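You operate a simulated robot arm through the tools that you are given. There is no shell and no other tool.

You are at the controls of a simulated two-armed robot. One attempt, no reset.

JOB
Take the lid off the black beaker and lay it down on the top of the white table.

Only the result counts: the job must be done as asked and must still hold three seconds after the hand-in. Knocking over, shifting, dropping, spilling or breaking anything else fails it. A push-on lid holds only when it is set on centred and level and pressed home; a screw cap is set on level and turned clockwise until tight.

ROBOT AND FRAMES
Two 7-joint arms with two-finger grippers on one trunk, on a base that moves. Base frame: it is fixed to the floor where the robot stands at the start and does not move with it; the origin is under the middle of the robot, x ahead of it, y to its left, z up. Units: m, degrees, N and s.
The left shoulder is at the start at [0.041, 0.161, 1.13], the right one opposite. With the tool pointing down near the work surface each hand reaches from about 0.28 to 0.74 m from the robot's upright axis, wherever it stands, measured 20 degrees to its own side. Places, roughly: black beaker [1.25, -3.5, 1]. Payload 2.45 kg a hand.
Tool frame (each hand has its own): the origin (TCP) lies between the finger pads and is the grasp point; the fingertips stand 0.026 m ahead of it; z points along the fingers, y is the line along which they close. The gripper opens to 0.096 m; its body begins 0.069 m behind the TCP.
Orientation is that of the tool frame in the base frame, as a unit quaternion [w, x, y, z]. With the fingers straight down and closing along the base's y, the tool's x points along the base's -x, its y along +y and its z along -z.

CONTROLS
- The arms move only by the tool move_arm. It takes "left_moves", "right_moves" or both (then of equal length, played together; a hand with none holds still); each is a list of rows, each a list of 6 numbers: the shift along the tool's x, y, z in m, then the turn, a rotation vector about the tool's x, y, z in degrees. In form: [[x, y, z, wx, wy, wz], ...]. A call has 1 to 20 rows; each row is the pose to reach, as a shift and turn from the pose commanded when the call began, along the tool's axes at that moment. "left_fingers" and "right_fingers" are, for a hand that has rows, the gripper command, from -1 (fully open) to 1 (shut), values between in proportion, set as the call begins (left out, the last holds). Rows are played at 5 a second. More than 0.05 m and 8.6 degrees between two rows, or a gripper value outside its range, and nothing of the call is played. A pose out of reach is approached as far as the arm can. The call stops where the force on the tool passes 40 N (or 10 N more than at its start, if that is more) or the arm is blocked; 0.2 s more then pass. Each finger travels about 0.1199 m/s and halts on what it meets, pressing with about 37 N; the grip force reading is that of the motor and also rises with nothing between the fingers. The clock runs only during rows and for 0.2 s after the last one: add rows that repeat a pose to give the fingers time. The reply holds the time, the measured pose of the TCP, the force on the tool along the base axes, the opening and the grip force, in the units named above and with some noise, with the torque about the TCP (base axes, N m) and any sound that the robot's microphone picked up, and new pictures: "show" is both (left out), scene, wrist or none (wrist: the cameras of the hands that moved).
- Cameras (640 x 400 px; columns grow to the right, rows downward): "scene" is now at [0.1119, -0.0046, 1.6101]; the picture's right is [-0.03, -1.00, -0.00], its down [-0.73, 0.02, -0.69] and it looks along [0.69, -0.02, -0.73] (base axes); focal length 254 px, centre (320, 200). "left" rides on the left gripper at [0.082, -0.003, -0.098] in its tool frame; the picture's right is [0.04, 1.00, 0.00], its down [-0.73, 0.03, -0.68] and it looks along [-0.68, 0.03, 0.73] (tool axes); focal length 256 px, centre (320, 200). "right" rides on the right gripper at [0.082, 0.003, -0.098] in its tool frame; the picture's right is [-0.04, 1.00, 0.00], its down [-0.73, -0.03, -0.68] and it looks along [-0.68, -0.03, 0.73] (tool axes); focal length 256 px, centre (320, 200). There is no depth. A picture from a camera that has moved, and an enlarged one, comes with that camera's place and axes in the base frame and with its lens.
- move_column(by): moves the trunk up (or, below 0, down) by that many m; the arms and the scene camera ride with it, the base frame stays. It gives what a move gives, with no picture.
- steer(legs): drives the robot by 1 to 6 legs, each [ahead, left, turn to the left] in m, m and degrees, along the robot's own axes; the way and the turn of a leg run together, so that a leg with both is an arc; at most 1.5 m and 180 degrees a leg. The arms and the cameras ride along, it lands a little off, and it stops where it bumps. It gives what a move gives, and a new picture of the scene camera.
- head_to(pan, tilt): turns the head with the scene camera to pan (to the left, within 120 degrees either way) and tilt (down, from -29 to 69), counted from straight ahead of the robot (the tilt from the chest, where the trunk bows). It gives what a move gives, and a new picture of the scene camera.
- enlarge(camera, box): a new picture of the part [left, top, right, bottom] of that camera's present view, enlarged. The clock stands still meanwhile.
- hand_in(): hands the job in; it is judged then, once.

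Places have to be worked out from the pictures, the camera data and where the tool is seen. Open the grippers and draw the arms clear of the work before you hand the job in, unless the task says otherwise.

The tools are called after "Call:" as name(argument=value, ...) on one line, values as JSON. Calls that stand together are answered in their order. move_arm: Moves the arms, as the interface text tells. Its arguments: {"type":"object","properties":{"left_moves":{"type":"array","items":{"type":"array","items":{"type":"number"}}},"left_fingers":{"type":"number"},"right_moves":{"type":"array","items":{"type":"array","items":{"type":"number"}}},"right_fingers":{"type":"number"},"show":{"type":"string","enum":["both","scene","wrist","none"]}},"required":[]} The other tools are called the same way: move_column (by) moves the trunk up or down; steer (legs) drives the base; head_to (pan, tilt) turns the head that bears the scene camera; enlarge (camera, box) takes an enlarged picture of a part of a camera's view; hand_in () hands the job in.

At the start:

```text
t: 0.0
left_ee_pos: [0.4215, 0.1685, 1.1517]
left_orientation: [-0.002, 0.0, 1.0, 0.0]
left_ft_force: [0.3, -0.1, -0.4]
left_wrist_torque: [0.0, 0.01, -0.01]
left_width: 0.096
left_grasp_force: 0.1
right_ee_pos: [0.4716, -0.226, 1.0739]
right_orientation: [0.0, 0.001, 1.0, 0.0]
right_ft_force: [-0.1, -0.1, -0.4]
right_wrist_torque: [0.0, -0.04, 0.0]
right_width: 0.096
right_grasp_force: 0.1
trunk travel left (down, up): [-0.3, 0.267]
robot x, y, heading: [0.0012, -0.0009, 0.0]
head pan, tilt (commanded): [-1.7, 46.4]
```

scene: 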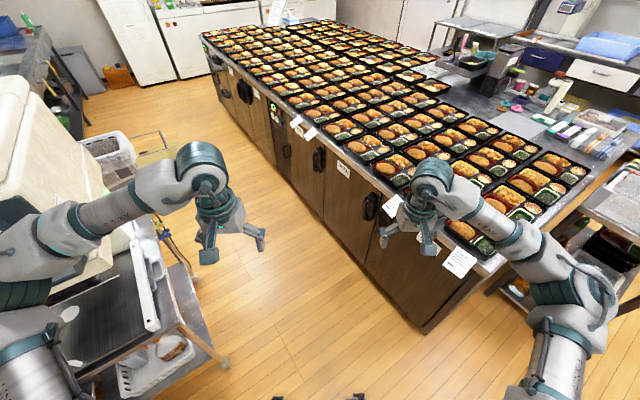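
right: 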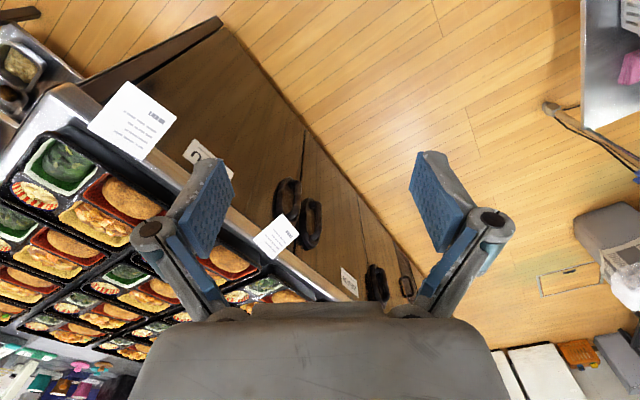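
left: 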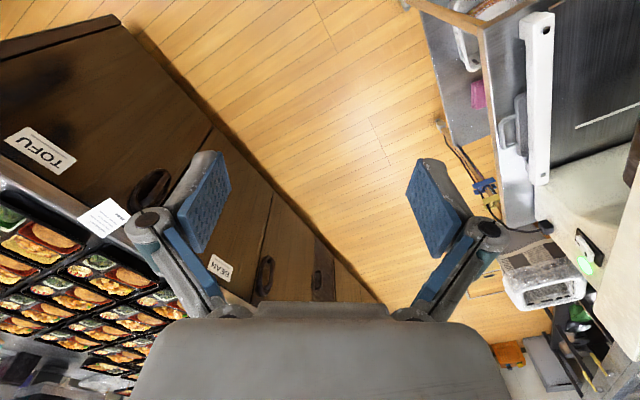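

The beaker is said to be about 3.5 m to my right and 1.25 m ahead, so I first look around with the head to the right to see the way there.

Call:
head_to(pan=-70, tilt=25)

```text
t: 1.4
left_ee_pos: [0.4164, 0.1677, 1.153]
left_orientation: [0.0, 0.0, 1.0, 0.0]
left_ft_force: [-0.1, -0.7, -0.1]
left_wrist_torque: [-0.01, 0.02, 0.0]
left_width: 0.0958
left_grasp_force: 0.1
right_ee_pos: [0.4679, -0.2273, 1.0766]
right_orientation: [0.001, 0.002, 1.0, 0.0]
right_ft_force: [-0.2, -0.5, 0.1]
right_wrist_torque: [0.01, -0.02, -0.02]
right_width: 0.096
right_grasp_force: 0.0
trunk travel left (down, up): [-0.3, 0.267]
robot x, y, heading: [0.003, -0.0014, -0.1]
head pan, tilt (commanded): [-70.0, 25.0]
camera scene: at [0.0633, -0.0889, 1.6428], right [-0.94, -0.34, 0.0], down [-0.15, 0.4, -0.91], along [0.31, -0.85, -0.42], focal length 254 px, centre (320, 200)
```

scene: 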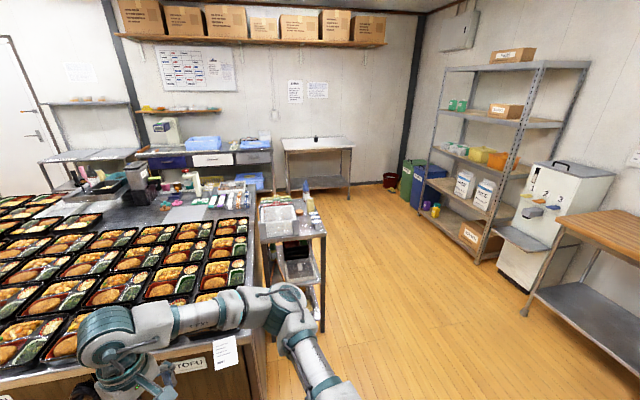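

A pale table stands against the far wall with a small dark object on it, near pixel (316,140). I enlarge that part.

Call:
enlarge(camera="scene", box=[260, 110, 380, 210])

Call:
enlarge(camera="scene", box=[220, 150, 420, 350])

```text
4.00 times, centred on (320, 160) of scene
camera zoom: at [0.0633, -0.0889, 1.6428], right [-0.94, -0.34, 0.0], down [-0.15, 0.4, -0.91], along [0.31, -0.85, -0.42], focal length 1016 px, centre (320, 360)
```

zoom: 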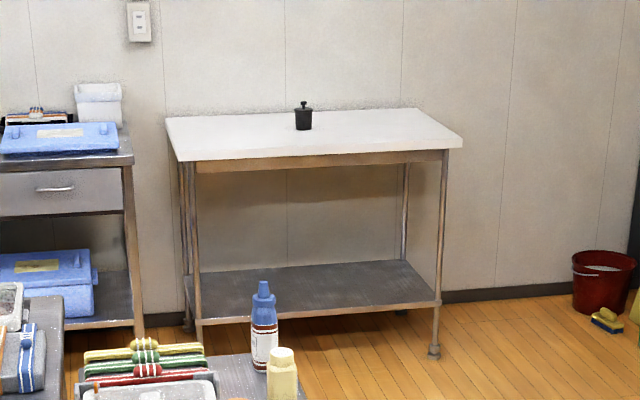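

```text
2.00 times, centred on (320, 250) of scene
camera zoom: at [0.0633, -0.0889, 1.6428], right [-0.94, -0.34, 0.0], down [-0.15, 0.4, -0.91], along [0.31, -0.85, -0.42], focal length 508 px, centre (320, 100)
```

zoom: 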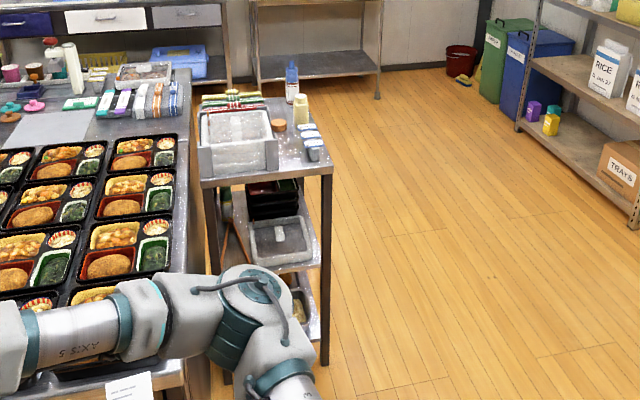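

The black beaker, with a knobbed lid, stands on the white table by the far wall; the room appears turned about 34° to my frame. I judge the beaker's foot to be near (1.36, -3.45) and the table top at z≈0.86. I look down to see my own base footprint and what is close around.

Call:
head_to(pan=0, tilt=69)

Call:
head_to(pan=-90, tilt=60)

Call:
head_to(pan=-120, tilt=35)

Call:
head_to(pan=70, tilt=45)

```text
t: 2.8
left_ee_pos: [0.4164, 0.1677, 1.1521]
left_orientation: [0.001, 0.0, 1.0, 0.0]
left_ft_force: [0.2, -0.5, 0.4]
left_wrist_torque: [0.01, 0.0, -0.02]
left_width: 0.0958
left_grasp_force: 0.0
right_ee_pos: [0.4664, -0.2259, 1.0762]
right_orientation: [0.001, 0.001, 1.0, 0.0]
right_ft_force: [0.5, 0.0, 0.1]
right_wrist_torque: [-0.01, -0.01, -0.01]
right_width: 0.096
right_grasp_force: 0.0
trunk travel left (down, up): [-0.3, 0.267]
robot x, y, heading: [-0.003, -0.0054, -0.1]
head pan, tilt (commanded): [0.0, 68.8]
camera scene: at [0.0876, -0.0023, 1.5834], right [0.0, -1.0, 0.0], down [-0.93, 0.0, -0.36], along [0.36, 0.0, -0.93], focal length 254 px, centre (320, 200)
```

scene: 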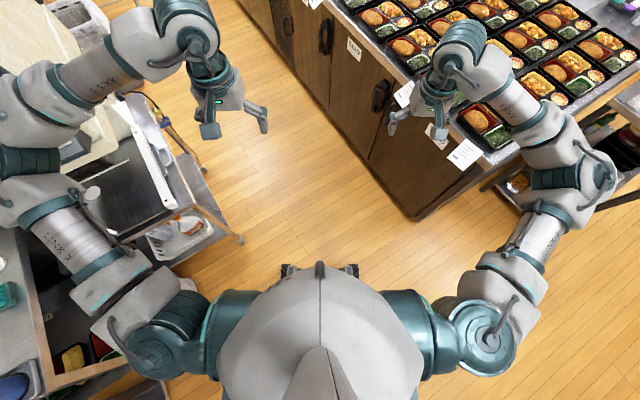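

```text
t: 4.5
left_ee_pos: [0.4171, 0.1686, 1.154]
left_orientation: [0.001, 0.0, 1.0, 0.0]
left_ft_force: [0.0, 0.0, 0.6]
left_wrist_torque: [-0.01, 0.0, 0.01]
left_width: 0.0958
left_grasp_force: 0.1
right_ee_pos: [0.4664, -0.2256, 1.0752]
right_orientation: [0.001, 0.001, 1.0, 0.001]
right_ft_force: [0.7, 0.7, 0.3]
right_wrist_torque: [0.02, -0.02, 0.0]
right_width: 0.0958
right_grasp_force: 0.1
trunk travel left (down, up): [-0.3, 0.267]
robot x, y, heading: [-0.0004, -0.0, 0.1]
head pan, tilt (commanded): [-90.0, 60.0]
camera scene: at [0.0316, -0.0691, 1.5929], right [-1.0, 0.0, 0.0], down [0.0, 0.87, -0.5], along [0.0, -0.5, -0.87], focal length 254 px, centre (320, 200)
```

scene: 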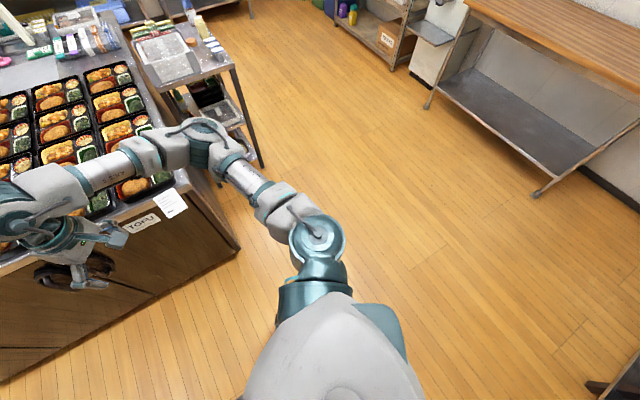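

```text
t: 5.4
left_ee_pos: [0.417, 0.1693, 1.1529]
left_orientation: [0.001, 0.0, 1.0, 0.0]
left_ft_force: [-1.0, 0.1, 0.7]
left_wrist_torque: [0.0, -0.01, -0.02]
left_width: 0.0959
left_grasp_force: 0.0
right_ee_pos: [0.4678, -0.2259, 1.0766]
right_orientation: [0.001, 0.001, 1.0, -0.001]
right_ft_force: [0.3, -0.1, -0.3]
right_wrist_torque: [-0.01, -0.01, 0.05]
right_width: 0.096
right_grasp_force: 0.1
trunk travel left (down, up): [-0.3, 0.267]
robot x, y, heading: [-0.0021, -0.0028, -0.2]
head pan, tilt (commanded): [-120.0, 35.0]
camera scene: at [-0.0122, -0.0787, 1.6273], right [-0.87, 0.5, 0.0], down [0.28, 0.5, -0.82], along [-0.41, -0.71, -0.57], focal length 254 px, centre (320, 200)
```

scene: 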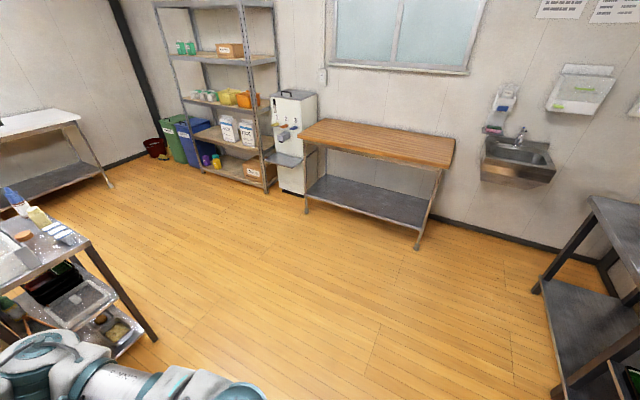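

```text
t: 8.2
left_ee_pos: [0.4172, 0.1673, 1.1527]
left_orientation: [0.001, 0.0, 1.0, 0.0]
left_ft_force: [0.2, 0.4, 0.2]
left_wrist_torque: [0.02, 0.05, 0.02]
left_width: 0.0957
left_grasp_force: 0.1
right_ee_pos: [0.4673, -0.2267, 1.077]
right_orientation: [0.001, 0.002, 1.0, 0.001]
right_ft_force: [0.8, 0.2, -1.0]
right_wrist_torque: [-0.02, 0.02, 0.0]
right_width: 0.0959
right_grasp_force: 0.0
trunk travel left (down, up): [-0.3, 0.267]
robot x, y, heading: [-0.0013, 0.0005, -0.2]
head pan, tilt (commanded): [70.0, 45.0]
camera scene: at [0.0595, 0.0742, 1.6123], right [0.94, -0.34, 0.0], down [-0.25, -0.66, -0.71], along [0.24, 0.66, -0.71], focal length 254 px, centre (320, 200)
```

scene: 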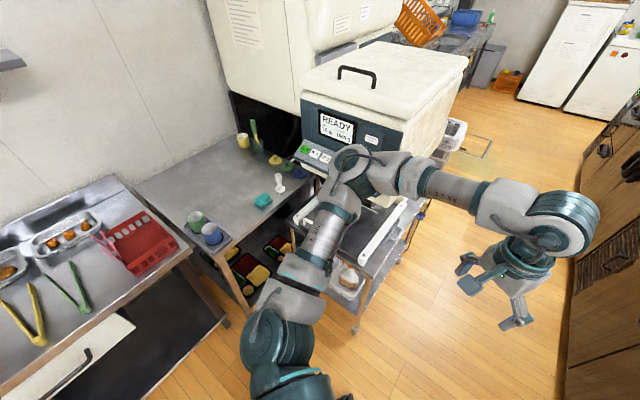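

My base front reaches only about 0.25 m ahead of the axis, the elbows stick out about 0.6 m sideways, and the floor to my right rear is clear. I back off diagonally to the right, away from the counter and machine, then turn to face the white table (about -56°).

Call:
steer(legs=[[-0.3, -0.5, 0], [0, 0, -56]])

Call:
head_to(pan=0, tilt=30)

```text
t: 14.0
left_ee_pos: [0.0753, -0.7455, 1.1511]
left_orientation: [0.0, 0.469, 0.883, -0.002]
left_ft_force: [1.0, -0.2, -0.2]
left_wrist_torque: [-0.02, 0.01, -0.03]
left_width: 0.0959
left_grasp_force: 0.0
right_ee_pos: [-0.2224, -1.0091, 1.0762]
right_orientation: [0.0, 0.469, 0.883, -0.002]
right_ft_force: [0.9, 0.6, 0.3]
right_wrist_torque: [-0.01, -0.02, 0.01]
right_width: 0.0961
right_grasp_force: 0.0
trunk travel left (down, up): [-0.3, 0.267]
robot x, y, heading: [-0.3027, -0.5004, -56.2]
head pan, tilt (commanded): [70.0, 45.0]
camera scene: at [-0.2014, -0.5055, 1.612], right [0.24, -0.97, 0.0], down [-0.69, -0.17, -0.7], along [0.68, 0.17, -0.71], focal length 254 px, centre (320, 200)
```

scene: 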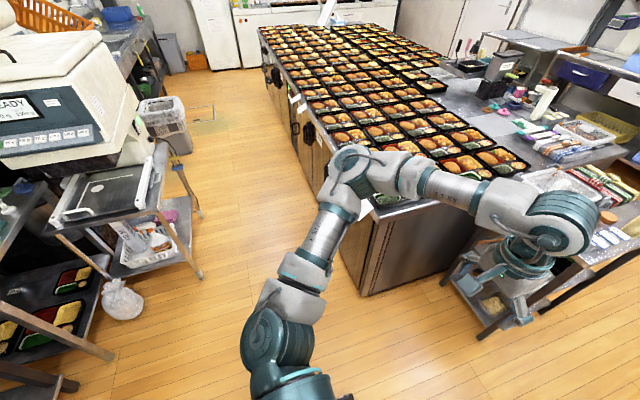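

```text
t: 15.4
left_ee_pos: [0.0672, -0.7467, 1.1547]
left_orientation: [0.003, 0.469, 0.883, -0.001]
left_ft_force: [0.1, -0.4, 0.0]
left_wrist_torque: [-0.02, -0.02, 0.02]
left_width: 0.096
left_grasp_force: 0.0
right_ee_pos: [-0.2299, -1.0089, 1.0766]
right_orientation: [0.003, 0.47, 0.883, 0.0]
right_ft_force: [-1.0, -0.3, -0.4]
right_wrist_torque: [0.04, -0.01, -0.04]
right_width: 0.0959
right_grasp_force: 0.1
trunk travel left (down, up): [-0.3, 0.267]
robot x, y, heading: [-0.3045, -0.5014, -56.1]
head pan, tilt (commanded): [0.0, 30.0]
camera scene: at [-0.2369, -0.6049, 1.6347], right [-0.83, -0.56, 0.0], down [-0.28, 0.42, -0.86], along [0.49, -0.71, -0.5], focal length 254 px, centre (320, 200)
```

scene: 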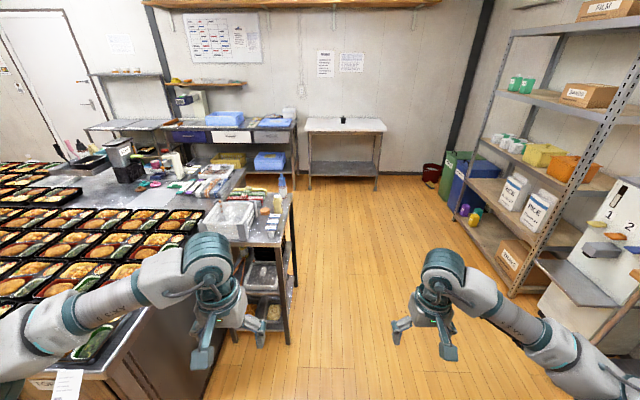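

I now face the white table squarely, with the beaker at pixel (343,122). The cart's edge is about 0.2 m left of my centre line, so I must shift right before going ahead; I look right to check the clearance to the dispenser and shelf.

Call:
head_to(pan=-55, tilt=35)

```text
t: 16.7
left_ee_pos: [0.0692, -0.7455, 1.1545]
left_orientation: [0.002, 0.469, 0.883, -0.001]
left_ft_force: [-0.6, 0.4, -0.1]
left_wrist_torque: [0.0, -0.04, -0.03]
left_width: 0.0959
left_grasp_force: 0.1
right_ee_pos: [-0.2275, -1.0096, 1.0775]
right_orientation: [0.003, 0.47, 0.883, -0.001]
right_ft_force: [-0.3, 0.2, 0.2]
right_wrist_torque: [-0.03, -0.03, 0.05]
right_width: 0.0962
right_grasp_force: 0.0
trunk travel left (down, up): [-0.3, 0.267]
robot x, y, heading: [-0.3015, -0.499, -55.9]
head pan, tilt (commanded): [-55.0, 35.0]
camera scene: at [-0.3171, -0.6112, 1.627], right [-0.93, 0.36, 0.0], down [0.2, 0.54, -0.82], along [-0.29, -0.76, -0.58], focal length 254 px, centre (320, 200)
```

scene: 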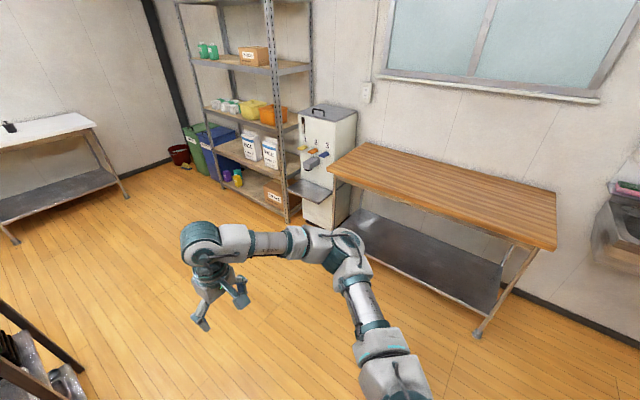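

The corridor between cart and dispenser/shelf is wide enough if I shift about 0.55 m right. I raise the trunk a bit so elbows and hands pass over the cart's items, then shift right and drive ahead 1.4 m.

Call:
move_column(by=0.15)

Call:
steer(legs=[[0, -0.58, 0], [1.4, 0, 0]])

Call:
head_to(pan=0, tilt=35)

```text
t: 18.4
left_ee_pos: [0.0694, -0.7448, 1.3046]
left_orientation: [0.002, 0.469, 0.883, -0.001]
left_ft_force: [-0.3, -0.2, 0.0]
left_wrist_torque: [0.0, -0.01, -0.01]
left_width: 0.0961
left_grasp_force: 0.0
right_ee_pos: [-0.2287, -1.0101, 1.2271]
right_orientation: [0.002, 0.469, 0.883, -0.001]
right_ft_force: [-0.7, 0.2, 0.6]
right_wrist_torque: [0.0, -0.03, 0.01]
right_width: 0.0959
right_grasp_force: 0.0
trunk travel left (down, up): [-0.45, 0.117]
robot x, y, heading: [-0.3057, -0.497, -55.6]
head pan, tilt (commanded): [-55.0, 35.0]
```

```text
t: 28.3
left_ee_pos: [0.3889, -2.2236, 1.2998]
left_orientation: [-0.003, 0.472, 0.882, -0.01]
left_ft_force: [1.6, 0.5, 0.4]
left_wrist_torque: [-0.05, 0.13, 0.02]
left_width: 0.0959
left_grasp_force: 0.1
right_ee_pos: [0.0883, -2.4844, 1.2318]
right_orientation: [-0.002, 0.472, 0.882, -0.011]
right_ft_force: [1.0, 0.8, 0.2]
right_wrist_torque: [-0.1, 0.18, 0.0]
right_width: 0.096
right_grasp_force: 0.0
trunk travel left (down, up): [-0.45, 0.117]
robot x, y, heading: [-0.005, -1.9898, -56.5]
head pan, tilt (commanded): [-55.0, 35.0]
camera scene: at [-0.0099, -2.0423, 1.7784], right [-0.93, 0.37, 0.02], down [0.19, 0.53, -0.83], along [-0.31, -0.77, -0.56], focal length 254 px, centre (320, 200)
```

scene: 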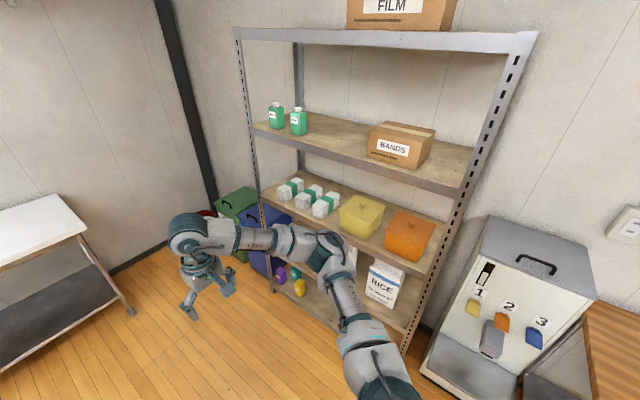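

```text
t: 29.6
left_ee_pos: [0.3478, -2.2476, 1.3084]
left_orientation: [0.007, 0.473, 0.881, 0.003]
left_ft_force: [-0.5, 0.6, 0.1]
left_wrist_torque: [-0.01, -0.06, -0.01]
left_width: 0.096
left_grasp_force: 0.1
right_ee_pos: [0.0479, -2.5084, 1.2272]
right_orientation: [0.008, 0.474, 0.881, 0.005]
right_ft_force: [-0.2, -0.6, 0.3]
right_wrist_torque: [0.05, -0.03, 0.02]
right_width: 0.0962
right_grasp_force: 0.1
trunk travel left (down, up): [-0.45, 0.117]
robot x, y, heading: [-0.0049, -1.9908, -56.4]
head pan, tilt (commanded): [0.0, 35.0]
camera scene: at [0.0287, -2.0631, 1.777], right [-0.83, -0.55, 0.0], down [-0.31, 0.48, -0.82], along [0.45, -0.68, -0.58], focal length 254 px, centre (320, 200)
```

scene: 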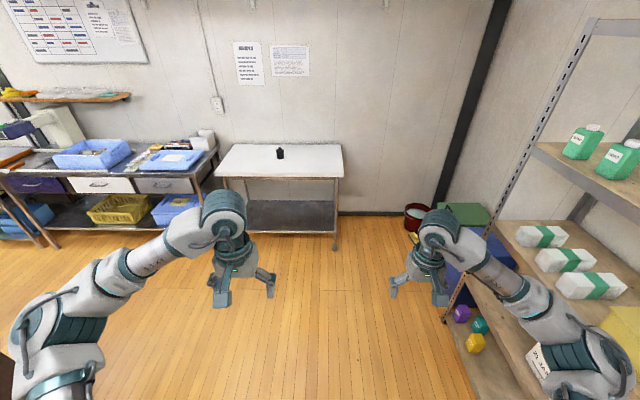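

The robot now stands at (0, -1.99), with the beaker about 1.97 m ahead and 0.33 m to the left, and the table's front edge about 1.66 m ahead. I'll use the left hand and drive ahead 1.1 m while sliding 0.12 m left, then re-measure.

Call:
steer(legs=[[1.1, 0.12, 0]])

Call:
head_to(pan=10, tilt=50)

```text
t: 35.2
left_ee_pos: [1.0473, -3.109, 1.3089]
left_orientation: [0.009, 0.475, 0.88, 0.006]
left_ft_force: [-0.3, 0.3, -0.7]
left_wrist_torque: [-0.03, -0.05, 0.0]
left_width: 0.0959
left_grasp_force: 0.1
right_ee_pos: [0.7471, -3.3679, 1.2253]
right_orientation: [0.009, 0.475, 0.88, 0.007]
right_ft_force: [-0.4, 0.1, -0.7]
right_wrist_torque: [0.08, -0.04, -0.02]
right_width: 0.0959
right_grasp_force: 0.1
trunk travel left (down, up): [-0.45, 0.117]
robot x, y, heading: [0.7018, -2.8492, -56.6]
head pan, tilt (commanded): [0.0, 35.0]
camera scene: at [0.7287, -2.9218, 1.7771], right [-0.83, -0.55, -0.01], down [-0.31, 0.48, -0.82], along [0.45, -0.68, -0.58], focal length 254 px, centre (320, 200)
```

scene: 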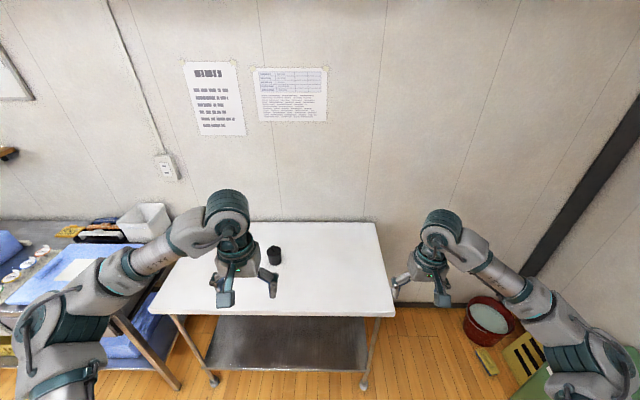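

```text
t: 36.0
left_ee_pos: [1.0668, -3.0914, 1.3064]
left_orientation: [0.005, 0.474, 0.881, -0.002]
left_ft_force: [0.4, 0.7, 0.0]
left_wrist_torque: [0.03, 0.02, 0.02]
left_width: 0.0956
left_grasp_force: 0.1
right_ee_pos: [0.7665, -3.3516, 1.2314]
right_orientation: [0.005, 0.475, 0.88, -0.002]
right_ft_force: [1.0, 0.2, 0.4]
right_wrist_torque: [0.01, 0.02, 0.02]
right_width: 0.0959
right_grasp_force: 0.0
trunk travel left (down, up): [-0.45, 0.117]
robot x, y, heading: [0.7077, -2.845, -56.2]
head pan, tilt (commanded): [10.0, 50.0]
camera scene: at [0.7796, -2.8756, 1.7546], right [-0.73, -0.69, 0.02], down [-0.54, 0.55, -0.64], along [0.43, -0.47, -0.77], focal length 254 px, centre (320, 200)
```

scene: 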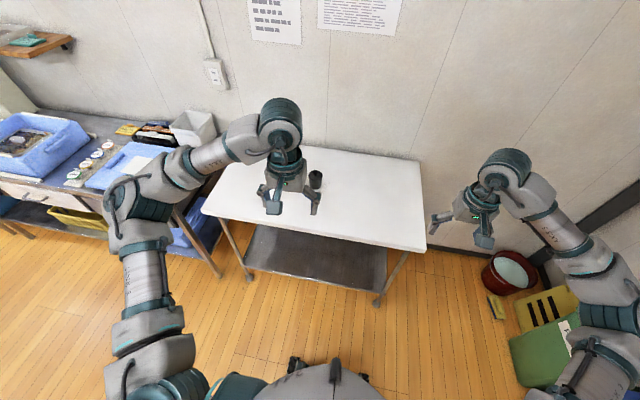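

The beaker now is about 0.87 m ahead and 0.21 m left, at roughly (1.35, -3.47), and the table's front edge is about 0.6 m ahead. I creep ahead another 0.22 m, which leaves the base front clear of the table, and then look at the beaker.

Call:
steer(legs=[[0.22, 0, 0]])

Call:
head_to(pan=15, tilt=50)

Call:
enlarge(camera="left", box=[0, 0, 640, 400])

```text
t: 37.7
left_ee_pos: [1.2067, -3.2592, 1.3063]
left_orientation: [0.002, 0.473, 0.881, -0.009]
left_ft_force: [1.1, -1.2, 0.7]
left_wrist_torque: [0.02, 0.08, 0.01]
left_width: 0.0961
left_grasp_force: 0.1
right_ee_pos: [0.9056, -3.5201, 1.2349]
right_orientation: [0.004, 0.472, 0.882, -0.009]
right_ft_force: [1.1, 0.8, 0.9]
right_wrist_torque: [-0.04, 0.13, 0.0]
right_width: 0.0957
right_grasp_force: 0.1
trunk travel left (down, up): [-0.45, 0.117]
robot x, y, heading: [0.8293, -3.024, -56.5]
head pan, tilt (commanded): [10.0, 50.0]
camera scene: at [0.9017, -3.0517, 1.7549], right [-0.73, -0.69, 0.02], down [-0.54, 0.55, -0.64], along [0.43, -0.48, -0.77], focal length 254 px, centre (320, 200)
```

scene: 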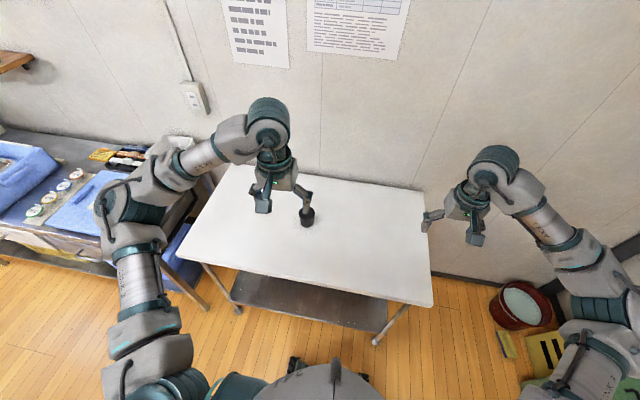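

```text
t: 38.4
left_ee_pos: [1.1703, -3.2829, 1.3113]
left_orientation: [0.011, 0.473, 0.881, 0.005]
left_ft_force: [0.3, 0.0, 1.0]
left_wrist_torque: [-0.01, -0.02, -0.02]
left_width: 0.096
left_grasp_force: 0.0
right_ee_pos: [0.8716, -3.5421, 1.2285]
right_orientation: [0.012, 0.472, 0.881, 0.003]
right_ft_force: [-1.0, 0.3, -0.1]
right_wrist_torque: [0.06, -0.04, -0.01]
right_width: 0.0959
right_grasp_force: 0.1
trunk travel left (down, up): [-0.45, 0.117]
robot x, y, heading: [0.8276, -3.0264, -56.8]
head pan, tilt (commanded): [15.0, 50.0]
camera scene: at [0.8473, -3.091, 1.7554], right [-0.67, -0.75, -0.02], down [-0.56, 0.52, -0.64], along [0.49, -0.42, -0.76], focal length 254 px, centre (320, 200)
```

scene: 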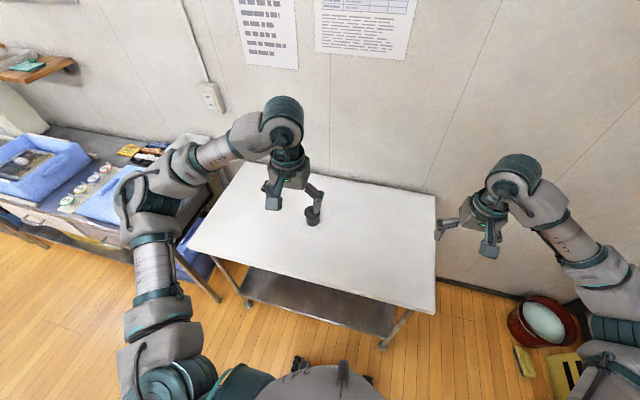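

```text
1.00 times, centred on (320, 200) of left (not enlarged: the box is as wide or as high as the picture)
camera zoom: at [1.1208, -3.2177, 1.4085], right [0.81, 0.58, 0.02], down [0.41, -0.6, 0.69], along [0.41, -0.55, -0.72], focal length 256 px, centre (320, 200)
```

zoom: 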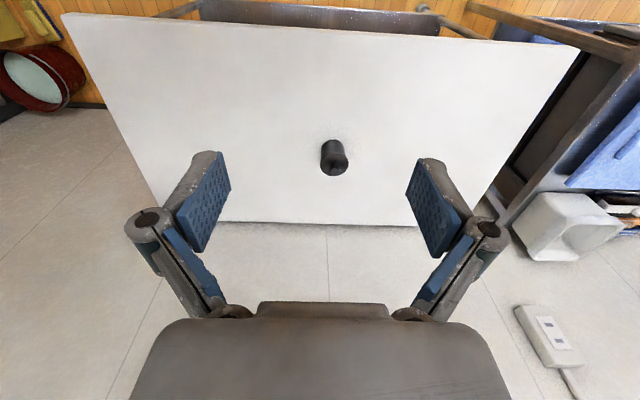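

The beaker is now in view of the left wrist camera. I enlarge both views to study its lid and knob.

Call:
enlarge(camera="left", box=[284, 120, 384, 200])

Call:
enlarge(camera="scene", box=[262, 170, 362, 240])

```text
5.00 times, centred on (334, 160) of left
camera zoom: at [1.1208, -3.2177, 1.4085], right [0.81, 0.58, 0.02], down [0.41, -0.6, 0.69], along [0.41, -0.55, -0.72], focal length 1280 px, centre (250, 400)
```

zoom: 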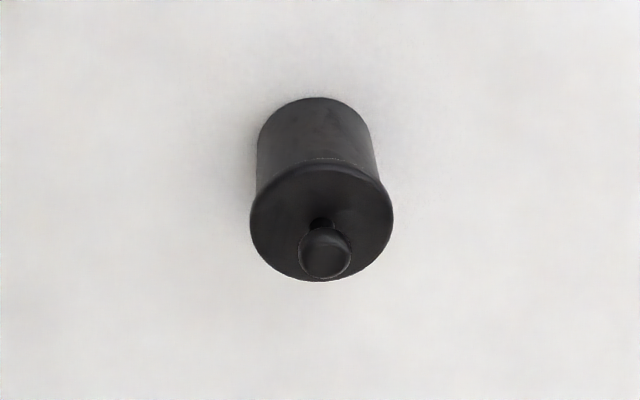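

```text
5.71 times, centred on (312, 205) of scene
camera zoom: at [0.8473, -3.091, 1.7554], right [-0.67, -0.75, -0.02], down [-0.56, 0.52, -0.64], along [0.49, -0.42, -0.76], focal length 1452 px, centre (366, 171)
```

zoom: 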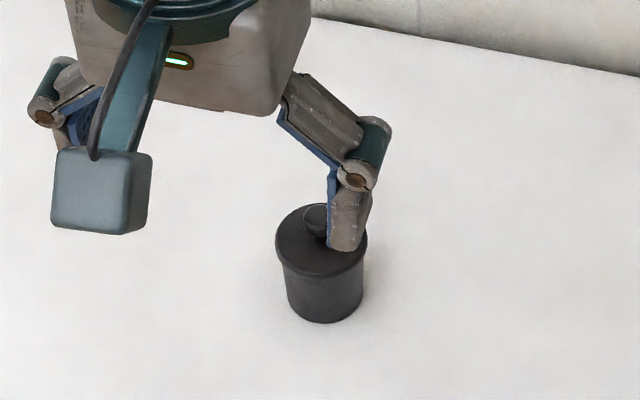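

The beaker is about 57 mm wide with a lid of about 66 mm and a ball knob of about 24 mm: I place the knob at about (1.359, -3.480, 0.945), the lid top at z≈0.923 and the table at z≈0.857. I lower the trunk 0.1 m for better reach and let the sway settle to read the pose anew.

Call:
move_column(by=-0.1)

Call:
move_arm(left_moves=[[0, 0, 0, 0, 0, 0], [0, 0, 0, 0, 0, 0], [0, 0, 0, 0, 0, 0], [0, 0, 0, 0, 0, 0], [0, 0, 0, 0, 0, 0]], left_fingers=-1, show="both")

```text
t: 39.7
left_ee_pos: [1.2044, -3.2618, 1.2081]
left_orientation: [0.004, 0.471, 0.882, -0.007]
left_ft_force: [1.3, -0.3, 0.0]
left_wrist_torque: [-0.02, 0.11, -0.01]
left_width: 0.0962
left_grasp_force: 0.0
right_ee_pos: [0.9034, -3.5197, 1.1364]
right_orientation: [0.006, 0.47, 0.882, -0.007]
right_ft_force: [1.1, 0.5, 0.3]
right_wrist_torque: [-0.04, 0.09, 0.03]
right_width: 0.0959
right_grasp_force: 0.0
trunk travel left (down, up): [-0.35, 0.217]
robot x, y, heading: [0.831, -3.0245, -56.6]
head pan, tilt (commanded): [15.0, 50.0]
```

```text
t: 41.1
left_ee_pos: [1.1598, -3.2852, 1.2141]
left_orientation: [0.013, 0.475, 0.88, 0.006]
left_ft_force: [0.2, 0.0, 0.3]
left_wrist_torque: [0.0, -0.03, -0.01]
left_width: 0.096
left_grasp_force: 0.2
right_ee_pos: [0.8606, -3.5461, 1.1278]
right_orientation: [0.012, 0.475, 0.88, 0.006]
right_ft_force: [-0.2, 0.8, -0.9]
right_wrist_torque: [0.03, 0.02, -0.04]
right_width: 0.096
right_grasp_force: 0.0
trunk travel left (down, up): [-0.35, 0.217]
robot x, y, heading: [0.8223, -3.035, -56.6]
head pan, tilt (commanded): [15.0, 50.0]
stopped in row 5 (left hand): the arm was blocked; the commanded pose is now the measured one
camera scene: at [0.8602, -3.1093, 1.6556], right [-0.67, -0.75, -0.02], down [-0.56, 0.52, -0.64], along [0.49, -0.42, -0.77], focal length 254 px, centre (320, 200)
camera left: at [1.1103, -3.2198, 1.3101], right [0.81, 0.58, 0.02], down [0.41, -0.6, 0.69], along [0.41, -0.55, -0.72], focal length 256 px, centre (320, 200)
```

scene: 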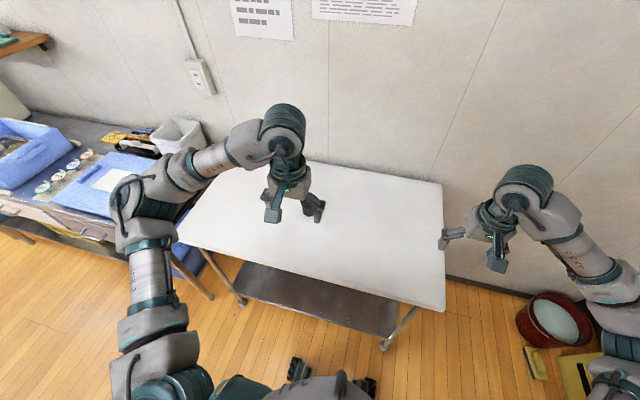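
left: 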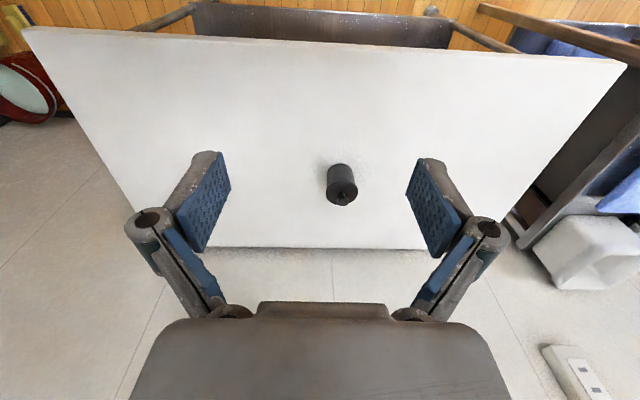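

Both hands swing about 5 cm sideways between readings, so the robot is rocking after the drive and the "blocked" stop was only this sway. I wait in place and watch the readings until it dies down.

Call:
move_arm(left_moves=[[0, 0, 0, 0, 0, 0]], show="none")

Call:
move_arm(left_moves=[[0, 0, 0, 0, 0, 0]], show="none")

Call:
move_arm(left_moves=[[0, 0, 0, 0, 0, 0]], show="none")

Call:
move_arm(left_moves=[[0, 0, 0, 0, 0, 0]], show="none")

Call:
move_arm(left_moves=[[0, 0, 0, 0, 0, 0]], show="none")

Call:
move_arm(left_moves=[[0, 0, 0, 0, 0, 0]], show="none")

```text
t: 41.5
left_ee_pos: [1.1887, -3.2675, 1.2091]
left_orientation: [0.006, 0.473, 0.881, -0.005]
left_ft_force: [1.4, 0.7, 0.4]
left_wrist_torque: [-0.02, 0.09, -0.01]
left_width: 0.096
left_grasp_force: 0.1
right_ee_pos: [0.8886, -3.5276, 1.1356]
right_orientation: [0.007, 0.473, 0.881, -0.005]
right_ft_force: [0.0, 0.3, -0.3]
right_wrist_torque: [-0.01, 0.11, 0.01]
right_width: 0.0961
right_grasp_force: 0.0
trunk travel left (down, up): [-0.35, 0.217]
robot x, y, heading: [0.8277, -3.0274, -56.5]
head pan, tilt (commanded): [15.0, 50.0]
```

```text
t: 41.9
left_ee_pos: [1.1531, -3.2909, 1.2139]
left_orientation: [0.013, 0.475, 0.88, 0.008]
left_ft_force: [-1.1, -0.2, -0.1]
left_wrist_torque: [0.03, -0.12, -0.01]
left_width: 0.0959
left_grasp_force: 0.0
right_ee_pos: [0.8536, -3.5503, 1.1281]
right_orientation: [0.015, 0.476, 0.879, 0.008]
right_ft_force: [-1.7, -1.2, -0.2]
right_wrist_torque: [0.08, -0.1, -0.02]
right_width: 0.096
right_grasp_force: 0.1
trunk travel left (down, up): [-0.35, 0.217]
robot x, y, heading: [0.8186, -3.0324, -56.7]
head pan, tilt (commanded): [15.0, 50.0]
```

```text
t: 42.3
left_ee_pos: [1.1908, -3.2666, 1.2086]
left_orientation: [0.007, 0.473, 0.881, -0.005]
left_ft_force: [0.2, -0.1, 0.6]
left_wrist_torque: [0.03, 0.03, 0.05]
left_width: 0.096
left_grasp_force: 0.1
right_ee_pos: [0.8921, -3.5256, 1.135]
right_orientation: [0.007, 0.473, 0.881, -0.004]
right_ft_force: [0.6, 0.6, 0.6]
right_wrist_torque: [0.02, 0.03, 0.02]
right_width: 0.0959
right_grasp_force: 0.0
trunk travel left (down, up): [-0.35, 0.217]
robot x, y, heading: [0.828, -3.0299, -56.5]
head pan, tilt (commanded): [15.0, 50.0]
```

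```text
t: 42.7
left_ee_pos: [1.1546, -3.2898, 1.2139]
left_orientation: [0.013, 0.477, 0.879, 0.007]
left_ft_force: [-1.3, -0.3, -1.4]
left_wrist_torque: [-0.02, -0.06, -0.01]
left_width: 0.0964
left_grasp_force: 0.1
right_ee_pos: [0.8565, -3.5481, 1.129]
right_orientation: [0.013, 0.476, 0.88, 0.007]
right_ft_force: [-0.9, -0.5, -0.1]
right_wrist_torque: [0.04, -0.03, -0.03]
right_width: 0.0961
right_grasp_force: 0.1
trunk travel left (down, up): [-0.35, 0.217]
robot x, y, heading: [0.817, -3.0291, -56.4]
head pan, tilt (commanded): [15.0, 50.0]
```

```text
t: 43.1
left_ee_pos: [1.1855, -3.2704, 1.2097]
left_orientation: [0.008, 0.474, 0.881, -0.002]
left_ft_force: [0.4, -0.2, -0.8]
left_wrist_torque: [0.0, 0.01, -0.02]
left_width: 0.0961
left_grasp_force: 0.0
right_ee_pos: [0.8847, -3.5312, 1.1332]
right_orientation: [0.008, 0.473, 0.881, -0.002]
right_ft_force: [0.5, 0.1, 0.5]
right_wrist_torque: [-0.01, 0.04, 0.0]
right_width: 0.0963
right_grasp_force: 0.0
trunk travel left (down, up): [-0.35, 0.217]
robot x, y, heading: [0.8273, -3.0274, -56.5]
head pan, tilt (commanded): [15.0, 50.0]
```

```text
t: 43.5
left_ee_pos: [1.1657, -3.282, 1.2133]
left_orientation: [0.011, 0.474, 0.88, 0.004]
left_ft_force: [0.3, 0.8, 0.0]
left_wrist_torque: [-0.01, -0.01, 0.02]
left_width: 0.0959
left_grasp_force: 0.1
right_ee_pos: [0.8661, -3.542, 1.1294]
right_orientation: [0.012, 0.474, 0.881, 0.003]
right_ft_force: [-0.1, -0.5, -0.4]
right_wrist_torque: [-0.01, -0.03, 0.0]
right_width: 0.096
right_grasp_force: 0.1
trunk travel left (down, up): [-0.35, 0.217]
robot x, y, heading: [0.8217, -3.0325, -56.9]
head pan, tilt (commanded): [15.0, 50.0]
```

The sway has a period of roughly 0.8 s and seems to be damping slowly. I wait several seconds more.

Call:
move_arm(left_moves=[[0, 0, 0, 0, 0, 0], [0, 0, 0, 0, 0, 0], [0, 0, 0, 0, 0, 0], [0, 0, 0, 0, 0, 0], [0, 0, 0, 0, 0, 0], [0, 0, 0, 0, 0, 0], [0, 0, 0, 0, 0, 0], [0, 0, 0, 0, 0, 0], [0, 0, 0, 0, 0, 0], [0, 0, 0, 0, 0, 0], [0, 0, 0, 0, 0, 0], [0, 0, 0, 0, 0, 0], [0, 0, 0, 0, 0, 0], [0, 0, 0, 0, 0, 0], [0, 0, 0, 0, 0, 0], [0, 0, 0, 0, 0, 0], [0, 0, 0, 0, 0, 0], [0, 0, 0, 0, 0, 0], [0, 0, 0, 0, 0, 0], [0, 0, 0, 0, 0, 0]], show="none")

Call:
move_arm(left_moves=[[0, 0, 0, 0, 0, 0], [0, 0, 0, 0, 0, 0], [0, 0, 0, 0, 0, 0], [0, 0, 0, 0, 0, 0], [0, 0, 0, 0, 0, 0], [0, 0, 0, 0, 0, 0], [0, 0, 0, 0, 0, 0], [0, 0, 0, 0, 0, 0], [0, 0, 0, 0, 0, 0], [0, 0, 0, 0, 0, 0], [0, 0, 0, 0, 0, 0], [0, 0, 0, 0, 0, 0], [0, 0, 0, 0, 0, 0], [0, 0, 0, 0, 0, 0], [0, 0, 0, 0, 0, 0], [0, 0, 0, 0, 0, 0], [0, 0, 0, 0, 0, 0], [0, 0, 0, 0, 0, 0], [0, 0, 0, 0, 0, 0], [0, 0, 0, 0, 0, 0]], show="none")

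Call:
move_arm(left_moves=[[0, 0, 0, 0, 0, 0]], show="none")

Call:
move_arm(left_moves=[[0, 0, 0, 0, 0, 0]], show="none")

```text
t: 47.7
left_ee_pos: [1.1839, -3.2689, 1.2099]
left_orientation: [0.006, 0.473, 0.881, -0.003]
left_ft_force: [1.0, -0.6, -0.5]
left_wrist_torque: [-0.01, 0.07, 0.03]
left_width: 0.096
left_grasp_force: 0.0
right_ee_pos: [0.8851, -3.5282, 1.1346]
right_orientation: [0.008, 0.473, 0.881, -0.003]
right_ft_force: [1.0, -0.2, -1.2]
right_wrist_torque: [-0.01, 0.05, 0.02]
right_width: 0.0961
right_grasp_force: 0.0
trunk travel left (down, up): [-0.35, 0.217]
robot x, y, heading: [0.8289, -3.0274, -56.6]
head pan, tilt (commanded): [15.0, 50.0]
```

```text
t: 51.9
left_ee_pos: [1.1642, -3.2846, 1.2129]
left_orientation: [0.012, 0.475, 0.88, 0.005]
left_ft_force: [-0.2, 0.2, 0.2]
left_wrist_torque: [-0.01, -0.08, 0.01]
left_width: 0.0959
left_grasp_force: 0.1
right_ee_pos: [0.8639, -3.5432, 1.1304]
right_orientation: [0.012, 0.474, 0.88, 0.005]
right_ft_force: [-0.7, -0.5, -0.5]
right_wrist_torque: [0.0, -0.07, 0.0]
right_width: 0.0961
right_grasp_force: 0.1
trunk travel left (down, up): [-0.35, 0.217]
robot x, y, heading: [0.8249, -3.0327, -57.0]
head pan, tilt (commanded): [15.0, 50.0]
```

```text
t: 52.3
left_ee_pos: [1.1791, -3.2733, 1.2111]
left_orientation: [0.008, 0.475, 0.88, -0.001]
left_ft_force: [-0.2, -0.7, 0.3]
left_wrist_torque: [0.03, 0.03, 0.03]
left_width: 0.0959
left_grasp_force: 0.0
right_ee_pos: [0.8802, -3.5336, 1.1335]
right_orientation: [0.009, 0.474, 0.881, -0.001]
right_ft_force: [-0.3, 0.1, 0.5]
right_wrist_torque: [0.01, -0.02, -0.03]
right_width: 0.0959
right_grasp_force: 0.0
trunk travel left (down, up): [-0.35, 0.217]
robot x, y, heading: [0.8279, -3.028, -56.7]
head pan, tilt (commanded): [15.0, 50.0]
```

```text
t: 52.7
left_ee_pos: [1.1676, -3.2818, 1.2123]
left_orientation: [0.011, 0.475, 0.88, 0.004]
left_ft_force: [-0.1, -0.3, -0.3]
left_wrist_torque: [-0.03, 0.02, -0.03]
left_width: 0.096
left_grasp_force: 0.0
right_ee_pos: [0.8683, -3.542, 1.1308]
right_orientation: [0.012, 0.475, 0.88, 0.004]
right_ft_force: [0.1, -0.3, 0.7]
right_wrist_torque: [-0.01, 0.01, 0.01]
right_width: 0.0959
right_grasp_force: 0.1
trunk travel left (down, up): [-0.35, 0.217]
robot x, y, heading: [0.8256, -3.0323, -56.6]
head pan, tilt (commanded): [15.0, 50.0]
```

The swing has shrunk to about ±8 mm; I keep waiting so that the measurements and the grasp are clean.

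Call:
move_arm(left_moves=[[0, 0, 0, 0, 0, 0], [0, 0, 0, 0, 0, 0], [0, 0, 0, 0, 0, 0], [0, 0, 0, 0, 0, 0], [0, 0, 0, 0, 0, 0], [0, 0, 0, 0, 0, 0], [0, 0, 0, 0, 0, 0], [0, 0, 0, 0, 0, 0], [0, 0, 0, 0, 0, 0], [0, 0, 0, 0, 0, 0], [0, 0, 0, 0, 0, 0], [0, 0, 0, 0, 0, 0], [0, 0, 0, 0, 0, 0], [0, 0, 0, 0, 0, 0], [0, 0, 0, 0, 0, 0], [0, 0, 0, 0, 0, 0], [0, 0, 0, 0, 0, 0], [0, 0, 0, 0, 0, 0], [0, 0, 0, 0, 0, 0], [0, 0, 0, 0, 0, 0]], show="none")

Call:
move_arm(left_moves=[[0, 0, 0, 0, 0, 0], [0, 0, 0, 0, 0, 0], [0, 0, 0, 0, 0, 0], [0, 0, 0, 0, 0, 0], [0, 0, 0, 0, 0, 0], [0, 0, 0, 0, 0, 0], [0, 0, 0, 0, 0, 0], [0, 0, 0, 0, 0, 0], [0, 0, 0, 0, 0, 0], [0, 0, 0, 0, 0, 0], [0, 0, 0, 0, 0, 0], [0, 0, 0, 0, 0, 0], [0, 0, 0, 0, 0, 0], [0, 0, 0, 0, 0, 0], [0, 0, 0, 0, 0, 0], [0, 0, 0, 0, 0, 0], [0, 0, 0, 0, 0, 0], [0, 0, 0, 0, 0, 0], [0, 0, 0, 0, 0, 0], [0, 0, 0, 0, 0, 0]], show="none")

Call:
move_arm(left_moves=[[0, 0, 0, 0, 0, 0], [0, 0, 0, 0, 0, 0], [0, 0, 0, 0, 0, 0], [0, 0, 0, 0, 0, 0], [0, 0, 0, 0, 0, 0], [0, 0, 0, 0, 0, 0], [0, 0, 0, 0, 0, 0], [0, 0, 0, 0, 0, 0], [0, 0, 0, 0, 0, 0], [0, 0, 0, 0, 0, 0], [0, 0, 0, 0, 0, 0], [0, 0, 0, 0, 0, 0], [0, 0, 0, 0, 0, 0], [0, 0, 0, 0, 0, 0], [0, 0, 0, 0, 0, 0], [0, 0, 0, 0, 0, 0], [0, 0, 0, 0, 0, 0], [0, 0, 0, 0, 0, 0], [0, 0, 0, 0, 0, 0], [0, 0, 0, 0, 0, 0]], show="none")

Call:
move_arm(left_moves=[[0, 0, 0, 0, 0, 0]], show="both")

```text
t: 56.9
left_ee_pos: [1.1726, -3.278, 1.2112]
left_orientation: [0.01, 0.474, 0.88, 0.002]
left_ft_force: [-0.2, -0.7, 0.2]
left_wrist_torque: [-0.02, -0.01, -0.01]
left_width: 0.0959
left_grasp_force: 0.0
right_ee_pos: [0.872, -3.5374, 1.1316]
right_orientation: [0.01, 0.473, 0.881, 0.002]
right_ft_force: [0.0, 0.4, 0.2]
right_wrist_torque: [-0.02, -0.01, 0.0]
right_width: 0.0958
right_grasp_force: 0.1
trunk travel left (down, up): [-0.35, 0.217]
robot x, y, heading: [0.8229, -3.0246, -56.5]
head pan, tilt (commanded): [15.0, 50.0]
```

```text
t: 61.1
left_ee_pos: [1.1717, -3.2779, 1.2126]
left_orientation: [0.01, 0.474, 0.88, 0.002]
left_ft_force: [0.3, -0.2, 0.1]
left_wrist_torque: [-0.04, 0.01, -0.01]
left_width: 0.0959
left_grasp_force: 0.1
right_ee_pos: [0.8729, -3.5367, 1.1297]
right_orientation: [0.01, 0.474, 0.881, 0.001]
right_ft_force: [-0.4, -0.4, -0.2]
right_wrist_torque: [0.02, -0.02, 0.02]
right_width: 0.096
right_grasp_force: 0.0
trunk travel left (down, up): [-0.35, 0.217]
robot x, y, heading: [0.8239, -3.031, -56.5]
head pan, tilt (commanded): [15.0, 50.0]
```

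```text
t: 65.3
left_ee_pos: [1.1719, -3.2776, 1.212]
left_orientation: [0.01, 0.474, 0.88, 0.002]
left_ft_force: [-0.3, 0.9, 0.6]
left_wrist_torque: [-0.03, 0.0, -0.01]
left_width: 0.0964
left_grasp_force: 0.1
right_ee_pos: [0.8713, -3.5388, 1.1317]
right_orientation: [0.01, 0.474, 0.88, 0.001]
right_ft_force: [-0.3, -0.5, 0.0]
right_wrist_torque: [0.01, 0.02, -0.01]
right_width: 0.0961
right_grasp_force: 0.0
trunk travel left (down, up): [-0.35, 0.217]
robot x, y, heading: [0.8231, -3.0303, -56.5]
head pan, tilt (commanded): [15.0, 50.0]
```

```text
t: 65.7
left_ee_pos: [1.1709, -3.2785, 1.2122]
left_orientation: [0.01, 0.475, 0.88, 0.002]
left_ft_force: [-1.3, -0.4, 0.1]
left_wrist_torque: [0.0, -0.01, 0.06]
left_width: 0.0959
left_grasp_force: 0.1
right_ee_pos: [0.8713, -3.5378, 1.1312]
right_orientation: [0.011, 0.474, 0.88, 0.002]
right_ft_force: [-0.1, -0.4, -0.6]
right_wrist_torque: [-0.01, 0.0, 0.01]
right_width: 0.0959
right_grasp_force: 0.1
trunk travel left (down, up): [-0.35, 0.217]
robot x, y, heading: [0.8248, -3.0271, -56.7]
head pan, tilt (commanded): [15.0, 50.0]
camera scene: at [0.8849, -3.0933, 1.6555], right [-0.66, -0.75, 0.0], down [-0.57, 0.51, -0.64], along [0.48, -0.42, -0.77], focal length 254 px, centre (320, 200)
camera left: at [1.1227, -3.2126, 1.3084], right [0.81, 0.58, 0.01], down [0.41, -0.59, 0.69], along [0.41, -0.56, -0.72], focal length 256 px, centre (320, 200)
```

scene: 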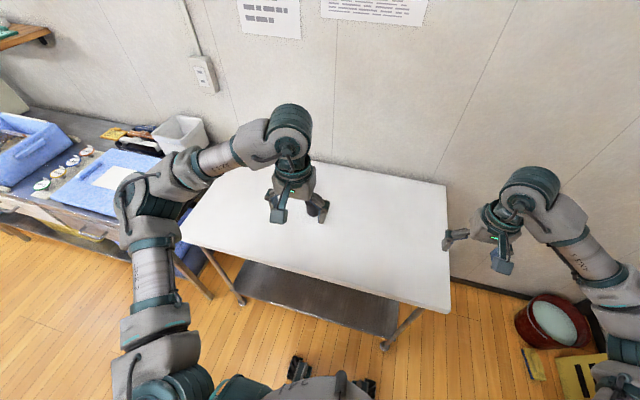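
left: 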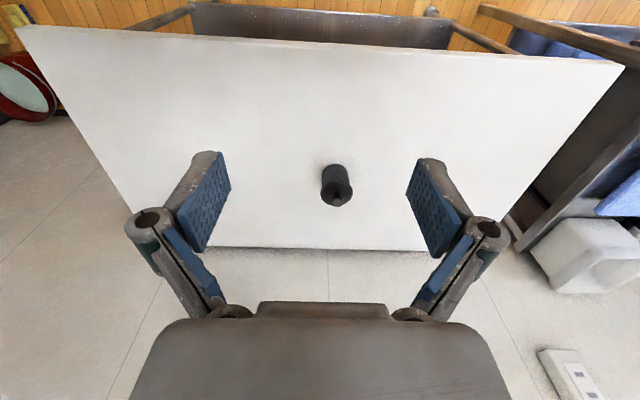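

The sway has gone; the hand is steady at (1.171, -3.278, 1.212) with about 1° tilt. I enlarge the left wrist view again to fix the knob's place from a still camera.

Call:
enlarge(camera="left", box=[286, 150, 386, 220])

Call:
enlarge(camera="scene", box=[262, 170, 362, 240])

```text
5.71 times, centred on (336, 185) of left
camera zoom: at [1.1227, -3.2126, 1.3084], right [0.81, 0.58, 0.01], down [0.41, -0.59, 0.69], along [0.41, -0.56, -0.72], focal length 1463 px, centre (229, 286)
```

zoom: 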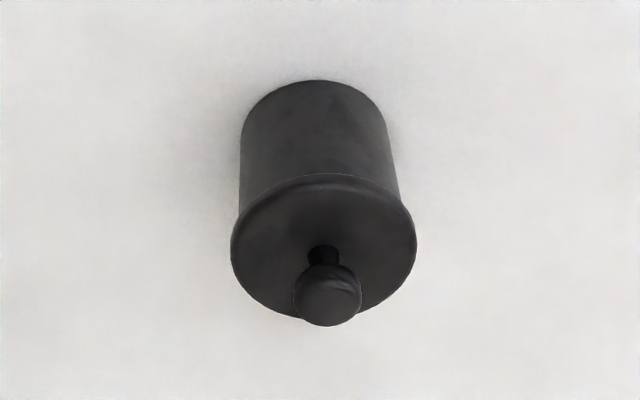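

```text
5.71 times, centred on (312, 205) of scene
camera zoom: at [0.8849, -3.0933, 1.6555], right [-0.66, -0.75, 0.0], down [-0.57, 0.51, -0.64], along [0.48, -0.42, -0.77], focal length 1452 px, centre (366, 171)
```

zoom: 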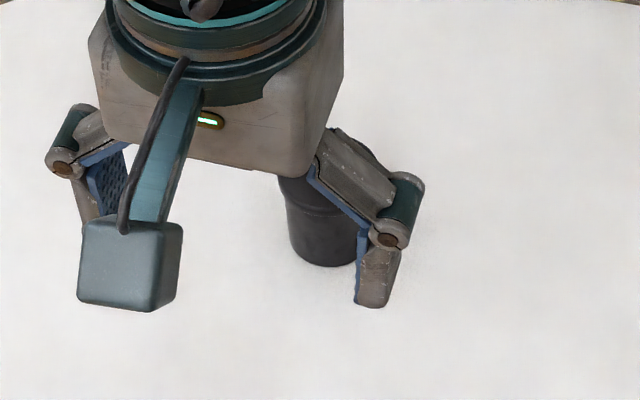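

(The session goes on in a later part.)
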